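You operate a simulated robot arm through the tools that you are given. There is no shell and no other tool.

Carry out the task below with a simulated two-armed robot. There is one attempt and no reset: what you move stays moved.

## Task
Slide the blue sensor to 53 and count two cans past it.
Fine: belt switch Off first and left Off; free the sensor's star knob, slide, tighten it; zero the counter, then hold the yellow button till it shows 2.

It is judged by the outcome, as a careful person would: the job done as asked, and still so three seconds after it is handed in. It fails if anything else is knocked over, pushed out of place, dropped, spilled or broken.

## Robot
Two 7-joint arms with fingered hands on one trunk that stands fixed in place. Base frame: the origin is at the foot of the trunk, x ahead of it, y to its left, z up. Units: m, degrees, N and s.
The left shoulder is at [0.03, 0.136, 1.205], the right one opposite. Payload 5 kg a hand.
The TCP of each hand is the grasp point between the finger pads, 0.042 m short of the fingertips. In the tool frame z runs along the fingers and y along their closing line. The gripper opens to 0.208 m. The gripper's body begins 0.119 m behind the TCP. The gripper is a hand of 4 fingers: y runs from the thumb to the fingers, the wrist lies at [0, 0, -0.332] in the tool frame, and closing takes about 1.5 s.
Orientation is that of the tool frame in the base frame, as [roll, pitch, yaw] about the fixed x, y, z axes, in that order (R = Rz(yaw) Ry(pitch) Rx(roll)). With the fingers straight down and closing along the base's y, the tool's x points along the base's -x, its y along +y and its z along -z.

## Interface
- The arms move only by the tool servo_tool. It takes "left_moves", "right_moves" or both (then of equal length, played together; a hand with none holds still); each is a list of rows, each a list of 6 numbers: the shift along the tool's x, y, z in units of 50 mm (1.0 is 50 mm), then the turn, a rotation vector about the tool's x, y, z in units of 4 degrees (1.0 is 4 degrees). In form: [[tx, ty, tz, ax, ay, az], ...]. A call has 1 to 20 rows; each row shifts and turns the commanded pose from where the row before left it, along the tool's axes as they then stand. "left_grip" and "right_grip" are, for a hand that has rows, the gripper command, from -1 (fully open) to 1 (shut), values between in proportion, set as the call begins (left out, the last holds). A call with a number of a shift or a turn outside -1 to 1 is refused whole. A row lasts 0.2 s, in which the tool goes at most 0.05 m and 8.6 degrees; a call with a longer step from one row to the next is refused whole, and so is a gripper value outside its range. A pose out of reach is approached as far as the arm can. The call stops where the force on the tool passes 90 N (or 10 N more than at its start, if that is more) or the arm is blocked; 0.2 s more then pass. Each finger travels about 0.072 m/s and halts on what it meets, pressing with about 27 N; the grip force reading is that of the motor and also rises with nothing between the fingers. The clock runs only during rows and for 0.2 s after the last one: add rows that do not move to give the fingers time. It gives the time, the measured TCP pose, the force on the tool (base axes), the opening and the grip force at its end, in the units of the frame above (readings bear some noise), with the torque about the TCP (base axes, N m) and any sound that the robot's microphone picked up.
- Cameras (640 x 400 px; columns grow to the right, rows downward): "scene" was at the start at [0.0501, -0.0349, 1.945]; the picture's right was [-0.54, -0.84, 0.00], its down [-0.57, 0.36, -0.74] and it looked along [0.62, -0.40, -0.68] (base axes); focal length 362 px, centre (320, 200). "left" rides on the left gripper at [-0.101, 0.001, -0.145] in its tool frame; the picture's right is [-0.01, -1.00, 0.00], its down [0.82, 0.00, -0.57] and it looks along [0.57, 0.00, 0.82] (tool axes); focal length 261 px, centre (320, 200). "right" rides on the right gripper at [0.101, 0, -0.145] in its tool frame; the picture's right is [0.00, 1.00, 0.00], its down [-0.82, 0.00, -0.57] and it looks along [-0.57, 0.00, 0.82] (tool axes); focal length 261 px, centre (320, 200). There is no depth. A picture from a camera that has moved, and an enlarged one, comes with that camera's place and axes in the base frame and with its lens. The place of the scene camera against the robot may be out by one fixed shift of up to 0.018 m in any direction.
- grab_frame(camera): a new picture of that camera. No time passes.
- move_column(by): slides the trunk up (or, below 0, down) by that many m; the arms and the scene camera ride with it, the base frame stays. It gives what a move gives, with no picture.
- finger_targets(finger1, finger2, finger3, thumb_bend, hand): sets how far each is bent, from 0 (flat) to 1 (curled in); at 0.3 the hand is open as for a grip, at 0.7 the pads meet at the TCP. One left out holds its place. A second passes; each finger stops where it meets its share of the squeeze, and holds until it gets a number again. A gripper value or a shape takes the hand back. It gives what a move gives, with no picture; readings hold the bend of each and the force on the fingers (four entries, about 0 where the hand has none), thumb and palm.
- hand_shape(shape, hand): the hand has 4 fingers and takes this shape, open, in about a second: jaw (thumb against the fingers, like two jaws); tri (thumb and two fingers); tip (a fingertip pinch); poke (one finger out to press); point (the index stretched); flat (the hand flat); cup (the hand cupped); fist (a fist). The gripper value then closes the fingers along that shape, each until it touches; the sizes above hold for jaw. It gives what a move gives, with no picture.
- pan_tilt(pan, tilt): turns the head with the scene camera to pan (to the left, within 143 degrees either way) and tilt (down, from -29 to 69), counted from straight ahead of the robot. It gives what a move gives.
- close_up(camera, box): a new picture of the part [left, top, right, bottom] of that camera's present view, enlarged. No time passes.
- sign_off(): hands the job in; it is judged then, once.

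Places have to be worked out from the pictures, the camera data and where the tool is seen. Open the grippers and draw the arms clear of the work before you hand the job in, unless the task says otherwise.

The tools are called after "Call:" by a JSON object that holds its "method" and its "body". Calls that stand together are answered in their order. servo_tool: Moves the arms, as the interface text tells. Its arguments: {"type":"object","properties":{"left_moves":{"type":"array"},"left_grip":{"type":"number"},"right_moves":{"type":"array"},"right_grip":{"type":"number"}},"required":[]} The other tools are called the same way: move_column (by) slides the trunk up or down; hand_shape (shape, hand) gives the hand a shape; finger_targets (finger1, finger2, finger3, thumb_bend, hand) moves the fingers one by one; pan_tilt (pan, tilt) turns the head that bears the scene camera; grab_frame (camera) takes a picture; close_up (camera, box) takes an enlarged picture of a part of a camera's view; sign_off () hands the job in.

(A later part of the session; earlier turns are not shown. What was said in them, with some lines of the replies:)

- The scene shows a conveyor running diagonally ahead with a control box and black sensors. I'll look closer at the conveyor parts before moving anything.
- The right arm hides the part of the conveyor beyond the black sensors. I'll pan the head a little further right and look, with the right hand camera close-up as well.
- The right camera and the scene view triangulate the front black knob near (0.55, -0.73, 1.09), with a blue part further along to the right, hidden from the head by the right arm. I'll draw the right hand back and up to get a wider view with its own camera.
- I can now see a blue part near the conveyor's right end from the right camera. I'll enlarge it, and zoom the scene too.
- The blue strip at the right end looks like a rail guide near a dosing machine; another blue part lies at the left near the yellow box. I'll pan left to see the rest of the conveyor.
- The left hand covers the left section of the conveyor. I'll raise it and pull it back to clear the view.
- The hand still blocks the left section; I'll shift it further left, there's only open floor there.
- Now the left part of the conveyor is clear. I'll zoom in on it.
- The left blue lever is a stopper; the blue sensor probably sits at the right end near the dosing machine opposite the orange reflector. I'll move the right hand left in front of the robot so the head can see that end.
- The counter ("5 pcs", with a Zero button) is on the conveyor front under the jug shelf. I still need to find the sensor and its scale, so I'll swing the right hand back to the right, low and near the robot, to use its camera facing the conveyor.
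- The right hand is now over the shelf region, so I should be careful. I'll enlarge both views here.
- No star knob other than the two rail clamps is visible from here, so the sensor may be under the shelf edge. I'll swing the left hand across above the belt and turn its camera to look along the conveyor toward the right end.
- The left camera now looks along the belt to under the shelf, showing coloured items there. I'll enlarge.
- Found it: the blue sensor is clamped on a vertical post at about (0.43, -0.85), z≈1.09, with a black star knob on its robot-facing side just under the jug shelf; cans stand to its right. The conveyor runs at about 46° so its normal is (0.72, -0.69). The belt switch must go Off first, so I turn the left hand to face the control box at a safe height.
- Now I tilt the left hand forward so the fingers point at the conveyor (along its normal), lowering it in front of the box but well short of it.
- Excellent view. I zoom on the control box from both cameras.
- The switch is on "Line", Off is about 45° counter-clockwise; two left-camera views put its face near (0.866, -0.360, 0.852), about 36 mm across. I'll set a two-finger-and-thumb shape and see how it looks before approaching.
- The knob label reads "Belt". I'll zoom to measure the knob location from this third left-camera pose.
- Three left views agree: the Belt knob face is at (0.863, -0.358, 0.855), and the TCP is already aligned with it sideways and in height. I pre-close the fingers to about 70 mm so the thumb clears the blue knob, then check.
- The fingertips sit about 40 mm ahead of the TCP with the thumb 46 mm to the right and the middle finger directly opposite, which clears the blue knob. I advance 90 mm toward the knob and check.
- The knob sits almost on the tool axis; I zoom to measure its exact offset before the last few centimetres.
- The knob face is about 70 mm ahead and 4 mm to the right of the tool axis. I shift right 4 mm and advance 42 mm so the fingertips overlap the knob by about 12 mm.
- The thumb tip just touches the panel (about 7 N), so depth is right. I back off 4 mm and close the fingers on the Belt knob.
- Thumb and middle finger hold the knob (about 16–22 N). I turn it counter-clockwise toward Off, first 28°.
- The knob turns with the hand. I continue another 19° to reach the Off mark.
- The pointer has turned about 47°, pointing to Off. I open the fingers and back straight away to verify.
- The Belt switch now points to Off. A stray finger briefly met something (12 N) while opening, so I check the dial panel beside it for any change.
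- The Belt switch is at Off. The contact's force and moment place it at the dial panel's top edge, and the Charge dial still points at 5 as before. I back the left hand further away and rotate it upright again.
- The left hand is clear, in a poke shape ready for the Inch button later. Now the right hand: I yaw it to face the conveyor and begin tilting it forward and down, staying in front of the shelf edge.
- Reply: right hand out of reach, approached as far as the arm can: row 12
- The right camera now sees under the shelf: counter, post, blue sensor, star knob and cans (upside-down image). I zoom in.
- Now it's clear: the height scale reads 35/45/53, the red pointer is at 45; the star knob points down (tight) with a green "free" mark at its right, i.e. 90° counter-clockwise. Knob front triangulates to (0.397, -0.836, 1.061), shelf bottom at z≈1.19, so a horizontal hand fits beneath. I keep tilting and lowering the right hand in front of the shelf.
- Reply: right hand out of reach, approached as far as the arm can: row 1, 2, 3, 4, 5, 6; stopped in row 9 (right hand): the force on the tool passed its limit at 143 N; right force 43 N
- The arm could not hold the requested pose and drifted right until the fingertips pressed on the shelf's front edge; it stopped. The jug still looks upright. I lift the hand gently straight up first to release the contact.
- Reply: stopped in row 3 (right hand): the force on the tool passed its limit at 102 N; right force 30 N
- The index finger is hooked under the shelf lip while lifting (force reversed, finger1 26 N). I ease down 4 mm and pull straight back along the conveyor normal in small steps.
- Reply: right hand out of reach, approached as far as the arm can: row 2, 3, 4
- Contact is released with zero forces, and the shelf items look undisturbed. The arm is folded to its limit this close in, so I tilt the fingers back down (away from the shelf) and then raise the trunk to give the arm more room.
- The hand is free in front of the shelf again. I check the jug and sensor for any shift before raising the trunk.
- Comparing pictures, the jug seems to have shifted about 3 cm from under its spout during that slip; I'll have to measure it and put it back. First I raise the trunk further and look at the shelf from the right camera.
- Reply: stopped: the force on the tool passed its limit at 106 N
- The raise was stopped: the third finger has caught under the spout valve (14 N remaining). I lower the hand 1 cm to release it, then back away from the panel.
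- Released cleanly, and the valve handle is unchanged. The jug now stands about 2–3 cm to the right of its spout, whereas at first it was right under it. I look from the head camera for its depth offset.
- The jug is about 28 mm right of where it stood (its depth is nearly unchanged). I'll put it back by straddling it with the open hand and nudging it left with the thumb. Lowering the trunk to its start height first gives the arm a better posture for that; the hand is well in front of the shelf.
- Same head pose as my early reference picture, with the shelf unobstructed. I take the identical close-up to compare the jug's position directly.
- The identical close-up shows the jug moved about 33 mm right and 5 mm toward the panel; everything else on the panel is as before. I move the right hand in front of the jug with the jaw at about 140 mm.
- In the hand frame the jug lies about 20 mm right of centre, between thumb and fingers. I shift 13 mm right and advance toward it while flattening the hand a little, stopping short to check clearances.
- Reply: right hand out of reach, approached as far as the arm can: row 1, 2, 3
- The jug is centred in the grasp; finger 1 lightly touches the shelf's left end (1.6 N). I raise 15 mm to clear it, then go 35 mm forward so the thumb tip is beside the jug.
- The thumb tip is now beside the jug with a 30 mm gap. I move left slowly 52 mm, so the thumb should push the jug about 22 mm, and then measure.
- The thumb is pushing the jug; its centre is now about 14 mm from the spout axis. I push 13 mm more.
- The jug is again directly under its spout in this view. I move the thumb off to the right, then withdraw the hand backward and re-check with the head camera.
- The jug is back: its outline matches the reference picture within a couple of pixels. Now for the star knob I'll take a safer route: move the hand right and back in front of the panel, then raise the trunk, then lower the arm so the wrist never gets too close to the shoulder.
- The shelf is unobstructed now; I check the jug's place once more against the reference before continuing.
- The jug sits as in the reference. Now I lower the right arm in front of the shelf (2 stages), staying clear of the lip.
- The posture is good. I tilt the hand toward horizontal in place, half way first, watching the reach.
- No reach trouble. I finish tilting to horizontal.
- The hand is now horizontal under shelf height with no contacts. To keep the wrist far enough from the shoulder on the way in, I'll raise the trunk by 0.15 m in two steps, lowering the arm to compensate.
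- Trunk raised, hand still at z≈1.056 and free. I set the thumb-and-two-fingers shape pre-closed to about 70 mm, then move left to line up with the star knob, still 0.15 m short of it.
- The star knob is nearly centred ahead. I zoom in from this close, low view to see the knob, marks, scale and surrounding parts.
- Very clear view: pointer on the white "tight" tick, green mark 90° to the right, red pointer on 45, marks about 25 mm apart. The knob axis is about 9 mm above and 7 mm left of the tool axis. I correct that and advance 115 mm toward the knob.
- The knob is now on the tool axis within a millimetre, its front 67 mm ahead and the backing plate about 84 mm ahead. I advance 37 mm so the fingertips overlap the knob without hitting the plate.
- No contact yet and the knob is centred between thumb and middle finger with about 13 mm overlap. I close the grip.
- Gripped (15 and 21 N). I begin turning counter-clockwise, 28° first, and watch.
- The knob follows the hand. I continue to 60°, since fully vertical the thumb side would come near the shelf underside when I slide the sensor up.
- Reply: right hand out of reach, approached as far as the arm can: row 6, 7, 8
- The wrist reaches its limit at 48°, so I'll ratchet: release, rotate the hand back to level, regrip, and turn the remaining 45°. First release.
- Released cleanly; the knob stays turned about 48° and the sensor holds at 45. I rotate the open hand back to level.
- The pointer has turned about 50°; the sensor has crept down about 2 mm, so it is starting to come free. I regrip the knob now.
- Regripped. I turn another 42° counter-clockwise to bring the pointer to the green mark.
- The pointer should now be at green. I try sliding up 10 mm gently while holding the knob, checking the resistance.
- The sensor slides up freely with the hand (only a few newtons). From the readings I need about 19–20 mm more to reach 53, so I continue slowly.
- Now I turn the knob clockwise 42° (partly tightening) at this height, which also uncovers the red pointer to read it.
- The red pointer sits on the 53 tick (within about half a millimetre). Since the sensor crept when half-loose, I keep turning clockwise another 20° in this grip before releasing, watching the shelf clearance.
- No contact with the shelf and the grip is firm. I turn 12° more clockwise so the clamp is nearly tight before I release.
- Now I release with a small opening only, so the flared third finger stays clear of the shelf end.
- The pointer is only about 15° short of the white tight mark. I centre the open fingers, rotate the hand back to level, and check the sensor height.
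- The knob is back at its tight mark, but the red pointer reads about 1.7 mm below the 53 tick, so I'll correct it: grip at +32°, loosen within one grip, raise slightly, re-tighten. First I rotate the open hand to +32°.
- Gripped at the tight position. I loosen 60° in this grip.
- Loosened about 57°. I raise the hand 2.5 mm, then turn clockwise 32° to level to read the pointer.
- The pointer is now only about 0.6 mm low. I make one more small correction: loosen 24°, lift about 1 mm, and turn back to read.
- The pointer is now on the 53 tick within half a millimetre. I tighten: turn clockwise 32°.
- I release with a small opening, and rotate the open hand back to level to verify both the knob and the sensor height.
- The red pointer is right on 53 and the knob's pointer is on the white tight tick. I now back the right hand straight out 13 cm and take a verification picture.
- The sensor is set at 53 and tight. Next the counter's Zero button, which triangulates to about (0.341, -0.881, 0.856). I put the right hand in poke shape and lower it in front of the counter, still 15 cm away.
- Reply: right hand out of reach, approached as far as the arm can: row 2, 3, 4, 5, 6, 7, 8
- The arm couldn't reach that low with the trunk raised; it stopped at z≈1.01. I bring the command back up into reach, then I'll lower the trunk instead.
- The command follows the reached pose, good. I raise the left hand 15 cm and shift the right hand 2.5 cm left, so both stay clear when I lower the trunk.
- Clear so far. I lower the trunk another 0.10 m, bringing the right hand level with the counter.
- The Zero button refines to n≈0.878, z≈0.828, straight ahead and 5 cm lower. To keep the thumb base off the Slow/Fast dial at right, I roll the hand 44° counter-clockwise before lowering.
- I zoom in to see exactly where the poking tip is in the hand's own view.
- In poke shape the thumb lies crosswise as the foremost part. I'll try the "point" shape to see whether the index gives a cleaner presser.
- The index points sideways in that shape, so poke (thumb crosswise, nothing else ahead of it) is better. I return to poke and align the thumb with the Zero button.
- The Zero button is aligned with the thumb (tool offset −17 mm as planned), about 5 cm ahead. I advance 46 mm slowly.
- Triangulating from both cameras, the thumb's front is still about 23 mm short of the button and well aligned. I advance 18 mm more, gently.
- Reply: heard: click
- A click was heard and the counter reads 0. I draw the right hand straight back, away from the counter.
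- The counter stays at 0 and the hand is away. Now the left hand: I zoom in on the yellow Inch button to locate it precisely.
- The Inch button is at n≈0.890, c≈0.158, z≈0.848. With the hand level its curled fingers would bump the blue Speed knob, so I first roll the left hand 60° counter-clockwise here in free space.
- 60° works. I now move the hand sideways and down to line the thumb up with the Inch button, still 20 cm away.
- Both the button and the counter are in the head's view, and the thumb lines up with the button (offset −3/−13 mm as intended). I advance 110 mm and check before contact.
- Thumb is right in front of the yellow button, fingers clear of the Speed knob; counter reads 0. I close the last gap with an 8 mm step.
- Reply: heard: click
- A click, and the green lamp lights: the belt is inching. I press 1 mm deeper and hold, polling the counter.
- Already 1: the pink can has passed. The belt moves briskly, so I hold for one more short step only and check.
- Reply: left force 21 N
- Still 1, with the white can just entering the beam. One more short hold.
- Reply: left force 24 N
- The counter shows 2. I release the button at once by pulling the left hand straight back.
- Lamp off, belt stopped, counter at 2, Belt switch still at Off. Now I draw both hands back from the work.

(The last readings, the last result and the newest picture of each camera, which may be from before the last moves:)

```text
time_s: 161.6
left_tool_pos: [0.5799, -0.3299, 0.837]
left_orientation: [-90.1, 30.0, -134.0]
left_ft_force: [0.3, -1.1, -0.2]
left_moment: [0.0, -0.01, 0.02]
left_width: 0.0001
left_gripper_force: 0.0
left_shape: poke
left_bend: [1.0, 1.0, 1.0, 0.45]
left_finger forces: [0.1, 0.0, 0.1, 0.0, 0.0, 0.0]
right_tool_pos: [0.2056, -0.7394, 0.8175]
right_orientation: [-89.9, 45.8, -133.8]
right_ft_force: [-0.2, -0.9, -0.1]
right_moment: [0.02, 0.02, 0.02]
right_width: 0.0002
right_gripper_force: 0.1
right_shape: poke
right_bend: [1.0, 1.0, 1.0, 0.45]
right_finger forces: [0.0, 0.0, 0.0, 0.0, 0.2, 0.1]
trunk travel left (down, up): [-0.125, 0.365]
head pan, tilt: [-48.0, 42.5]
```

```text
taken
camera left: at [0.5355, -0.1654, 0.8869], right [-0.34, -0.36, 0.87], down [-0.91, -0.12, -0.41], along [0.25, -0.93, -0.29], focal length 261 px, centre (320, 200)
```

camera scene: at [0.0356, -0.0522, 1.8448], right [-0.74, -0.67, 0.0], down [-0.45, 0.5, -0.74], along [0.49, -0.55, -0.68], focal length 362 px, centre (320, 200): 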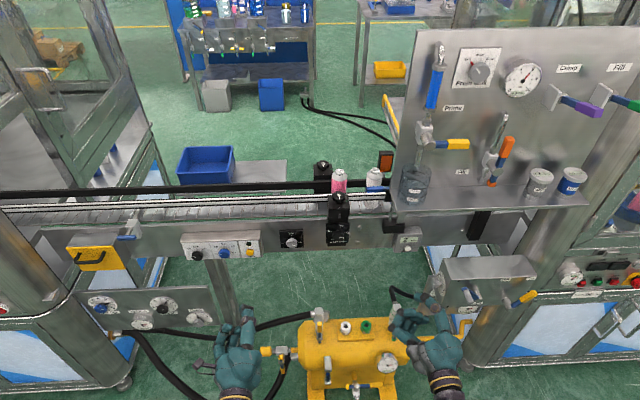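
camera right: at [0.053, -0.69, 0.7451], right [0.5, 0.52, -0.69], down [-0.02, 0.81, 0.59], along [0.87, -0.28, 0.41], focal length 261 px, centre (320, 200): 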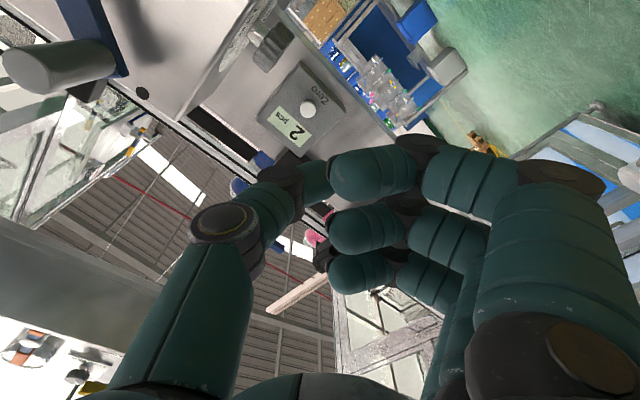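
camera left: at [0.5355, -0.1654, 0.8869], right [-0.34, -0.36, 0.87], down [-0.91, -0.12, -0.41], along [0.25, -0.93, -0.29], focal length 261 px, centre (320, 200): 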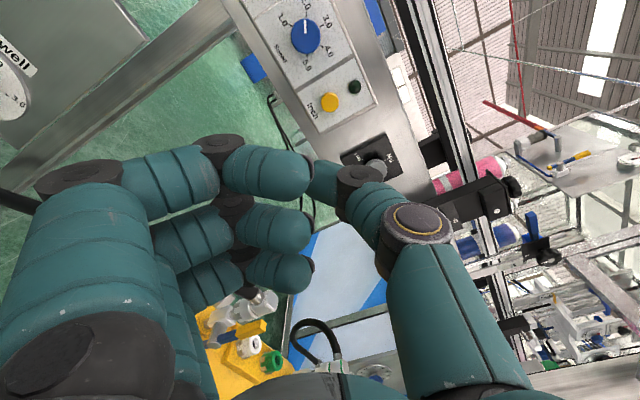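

Both hands are free of everything; counter still shows 2. I pull the right hand back another 3 cm and open both hands.

Call:
{"method": "servo_tool", "body": {"right_moves": [[0, 0, -0.2, 0, 0, 0], [0, 0, -0.2, 0, 0, 0], [0, 0, -0.2, 0, 0, 0], [0, 0, 0, 0, 0, 0]]}}

Call:
{"method": "hand_shape", "body": {"shape": "jaw", "hand": "left"}}

Call:
{"method": "hand_shape", "body": {"shape": "jaw", "hand": "right"}}

Call:
{"method": "grab_frame", "body": {"camera": "scene"}}

Call:
{"method": "grab_frame", "body": {"camera": "right"}}

```text
time_s: 162.6
left_tool_pos: [0.579, -0.3303, 0.8372]
left_orientation: [-90.1, 29.9, -134.0]
left_ft_force: [0.3, 0.6, 0.7]
left_moment: [0.01, -0.02, -0.01]
left_width: 0.0
left_gripper_force: 0.0
left_shape: poke
left_bend: [1.0, 1.0, 1.0, 0.45]
left_finger forces: [0.0, 0.0, 0.0, 0.1, 0.1, 0.1]
right_tool_pos: [0.1837, -0.7182, 0.817]
right_orientation: [-89.8, 45.7, -133.9]
right_ft_force: [1.0, -0.4, -0.7]
right_moment: [-0.01, 0.0, 0.03]
right_width: 0.0001
right_gripper_force: 0.2
right_shape: poke
right_bend: [1.0, 1.0, 1.0, 0.45]
right_finger forces: [0.0, 0.0, 0.1, 0.1, 0.0, 0.0]
trunk travel left (down, up): [-0.125, 0.365]
head pan, tilt: [-48.0, 42.5]
```

```text
time_s: 163.5
left_tool_pos: [0.5793, -0.3294, 0.8376]
left_orientation: [-90.1, 30.0, -134.0]
left_ft_force: [1.0, 0.1, 0.7]
left_moment: [0.0, 0.01, -0.02]
left_width: 0.2078
left_gripper_force: 0.1
left_shape: jaw
left_bend: [0.3, 0.3, 0.3, 0.3]
left_finger forces: [0.0, 0.1, 0.1, 0.0, 0.0, 0.0]
right_tool_pos: [0.1834, -0.7189, 0.8186]
right_orientation: [-89.8, 45.6, -134.0]
right_ft_force: [0.0, 0.0, 0.0]
right_moment: [0.03, 0.01, -0.02]
right_width: 0.0
right_gripper_force: 0.0
right_shape: poke
right_bend: [1.0, 1.0, 1.0, 0.45]
right_finger forces: [0.0, 0.1, 0.1, 0.0, 0.1, 0.0]
trunk travel left (down, up): [-0.125, 0.365]
head pan, tilt: [-48.0, 42.5]
```

```text
time_s: 164.4
left_tool_pos: [0.5784, -0.3297, 0.8371]
left_orientation: [-90.1, 30.0, -134.0]
left_ft_force: [0.0, -0.4, 0.6]
left_moment: [-0.04, 0.03, -0.02]
left_width: 0.2078
left_gripper_force: 0.0
left_shape: jaw
left_bend: [0.3, 0.3, 0.3, 0.3]
left_finger forces: [0.0, 0.0, 0.0, 0.0, 0.0, 0.0]
right_tool_pos: [0.1834, -0.7182, 0.8169]
right_orientation: [-89.9, 45.7, -134.0]
right_ft_force: [0.3, -0.2, -0.3]
right_moment: [-0.03, 0.02, 0.02]
right_width: 0.2077
right_gripper_force: 0.0
right_shape: jaw
right_bend: [0.3, 0.3, 0.3, 0.3]
right_finger forces: [0.0, 0.1, 0.1, 0.0, 0.0, 0.0]
trunk travel left (down, up): [-0.125, 0.365]
head pan, tilt: [-48.0, 42.5]
```

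```text
taken
camera scene: at [0.0354, -0.0519, 1.8449], right [-0.74, -0.67, 0.0], down [-0.45, 0.5, -0.74], along [0.49, -0.55, -0.68], focal length 362 px, centre (320, 200)
```

scene: 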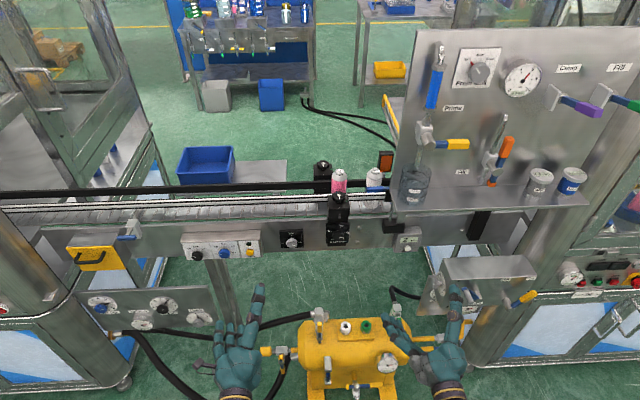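

```text
taken
camera right: at [0.0312, -0.6691, 0.7449], right [0.5, 0.52, -0.69], down [-0.02, 0.81, 0.59], along [0.87, -0.28, 0.41], focal length 261 px, centre (320, 200)
```

right: 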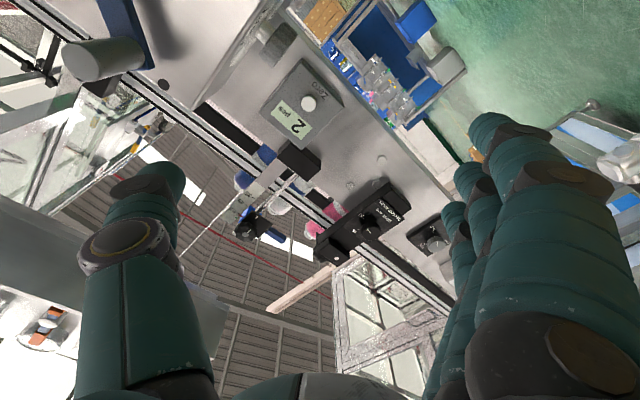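

Both hands are open and clear. A final check of the sensor, counter, Belt switch and the dials.

Call:
{"method": "close_up", "body": {"camera": "right", "box": [200, 130, 320, 260]}}

Call:
{"method": "close_up", "body": {"camera": "scene", "box": [300, 150, 460, 260]}}

Call:
{"method": "close_up", "body": {"camera": "scene", "box": [60, 200, 320, 350]}}

```text
3.08 times, centred on (260, 195) of right
camera zoom: at [0.0312, -0.6691, 0.7449], right [0.5, 0.52, -0.69], down [-0.02, 0.81, 0.59], along [0.87, -0.28, 0.41], focal length 802 px, centre (505, 215)
```

zoom: 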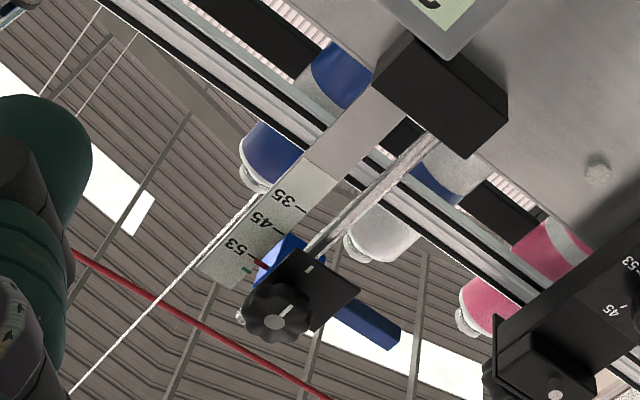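

```text
3.64 times, centred on (380, 205) of scene
camera zoom: at [0.0354, -0.0519, 1.8449], right [-0.74, -0.67, 0.0], down [-0.45, 0.5, -0.74], along [0.49, -0.55, -0.68], focal length 1317 px, centre (102, 182)
```

zoom: 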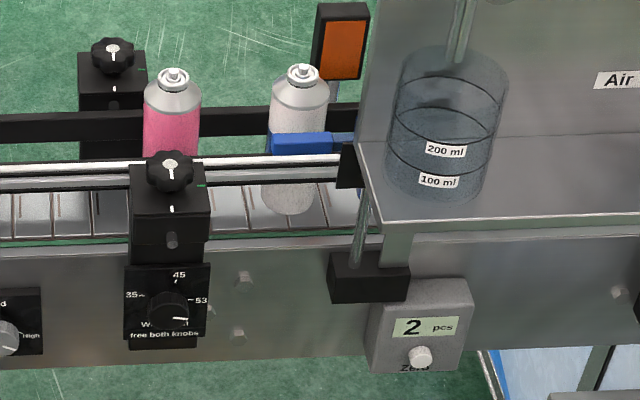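

```text
2.46 times, centred on (190, 275) of scene
camera zoom: at [0.0354, -0.0519, 1.8449], right [-0.74, -0.67, 0.0], down [-0.45, 0.5, -0.74], along [0.49, -0.55, -0.68], focal length 891 px, centre (640, 15)
```

zoom: 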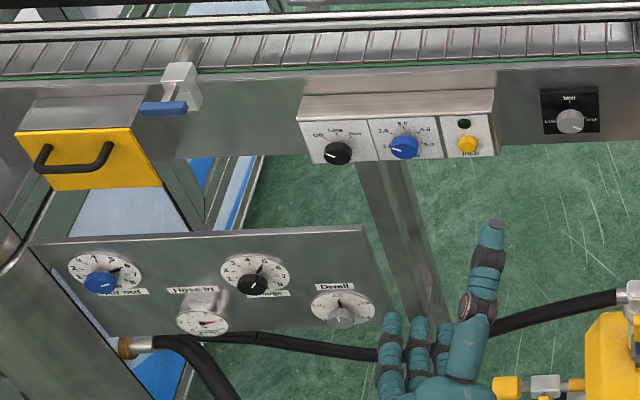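

The sensor is tight at 53, the counter shows 2, the Belt switch is Off and the lamp is dark. The dials are unchanged, the jug is back under its spout, and both hands are open and clear. I hand the job in.

Call:
{"method": "sign_off", "body": {}}

```text
The job is handed in.
```

The job is done and handed in, but on the way I bumped the jug on the shelf and had to put it back.

- **Belt switch:** it is at Off, set first and left there.
- **Sensor:** the blue sensor's pointer sits on the 53 mark to within about half a millimetre. Its star knob is back on the tight mark.
- **Counter:** I zeroed it, then held the yellow button until it showed 2. The belt stopped when I let go, and the third can has not been counted.

**What went wrong:**
- **Jug moved:** the right arm reached its limit near the sensor. The hand slipped against the shelf and pushed the jug about 33 mm to the right. I pushed it back under its spout. It matches the earlier picture to within a few millimetres, though it may be turned slightly.
- **Other contact:** a finger also caught on the spout valve and pressed the top edge of the dial panel. The valve handle and the dials looked unchanged afterwards.

Both hands are open and drawn back from the conveyor.
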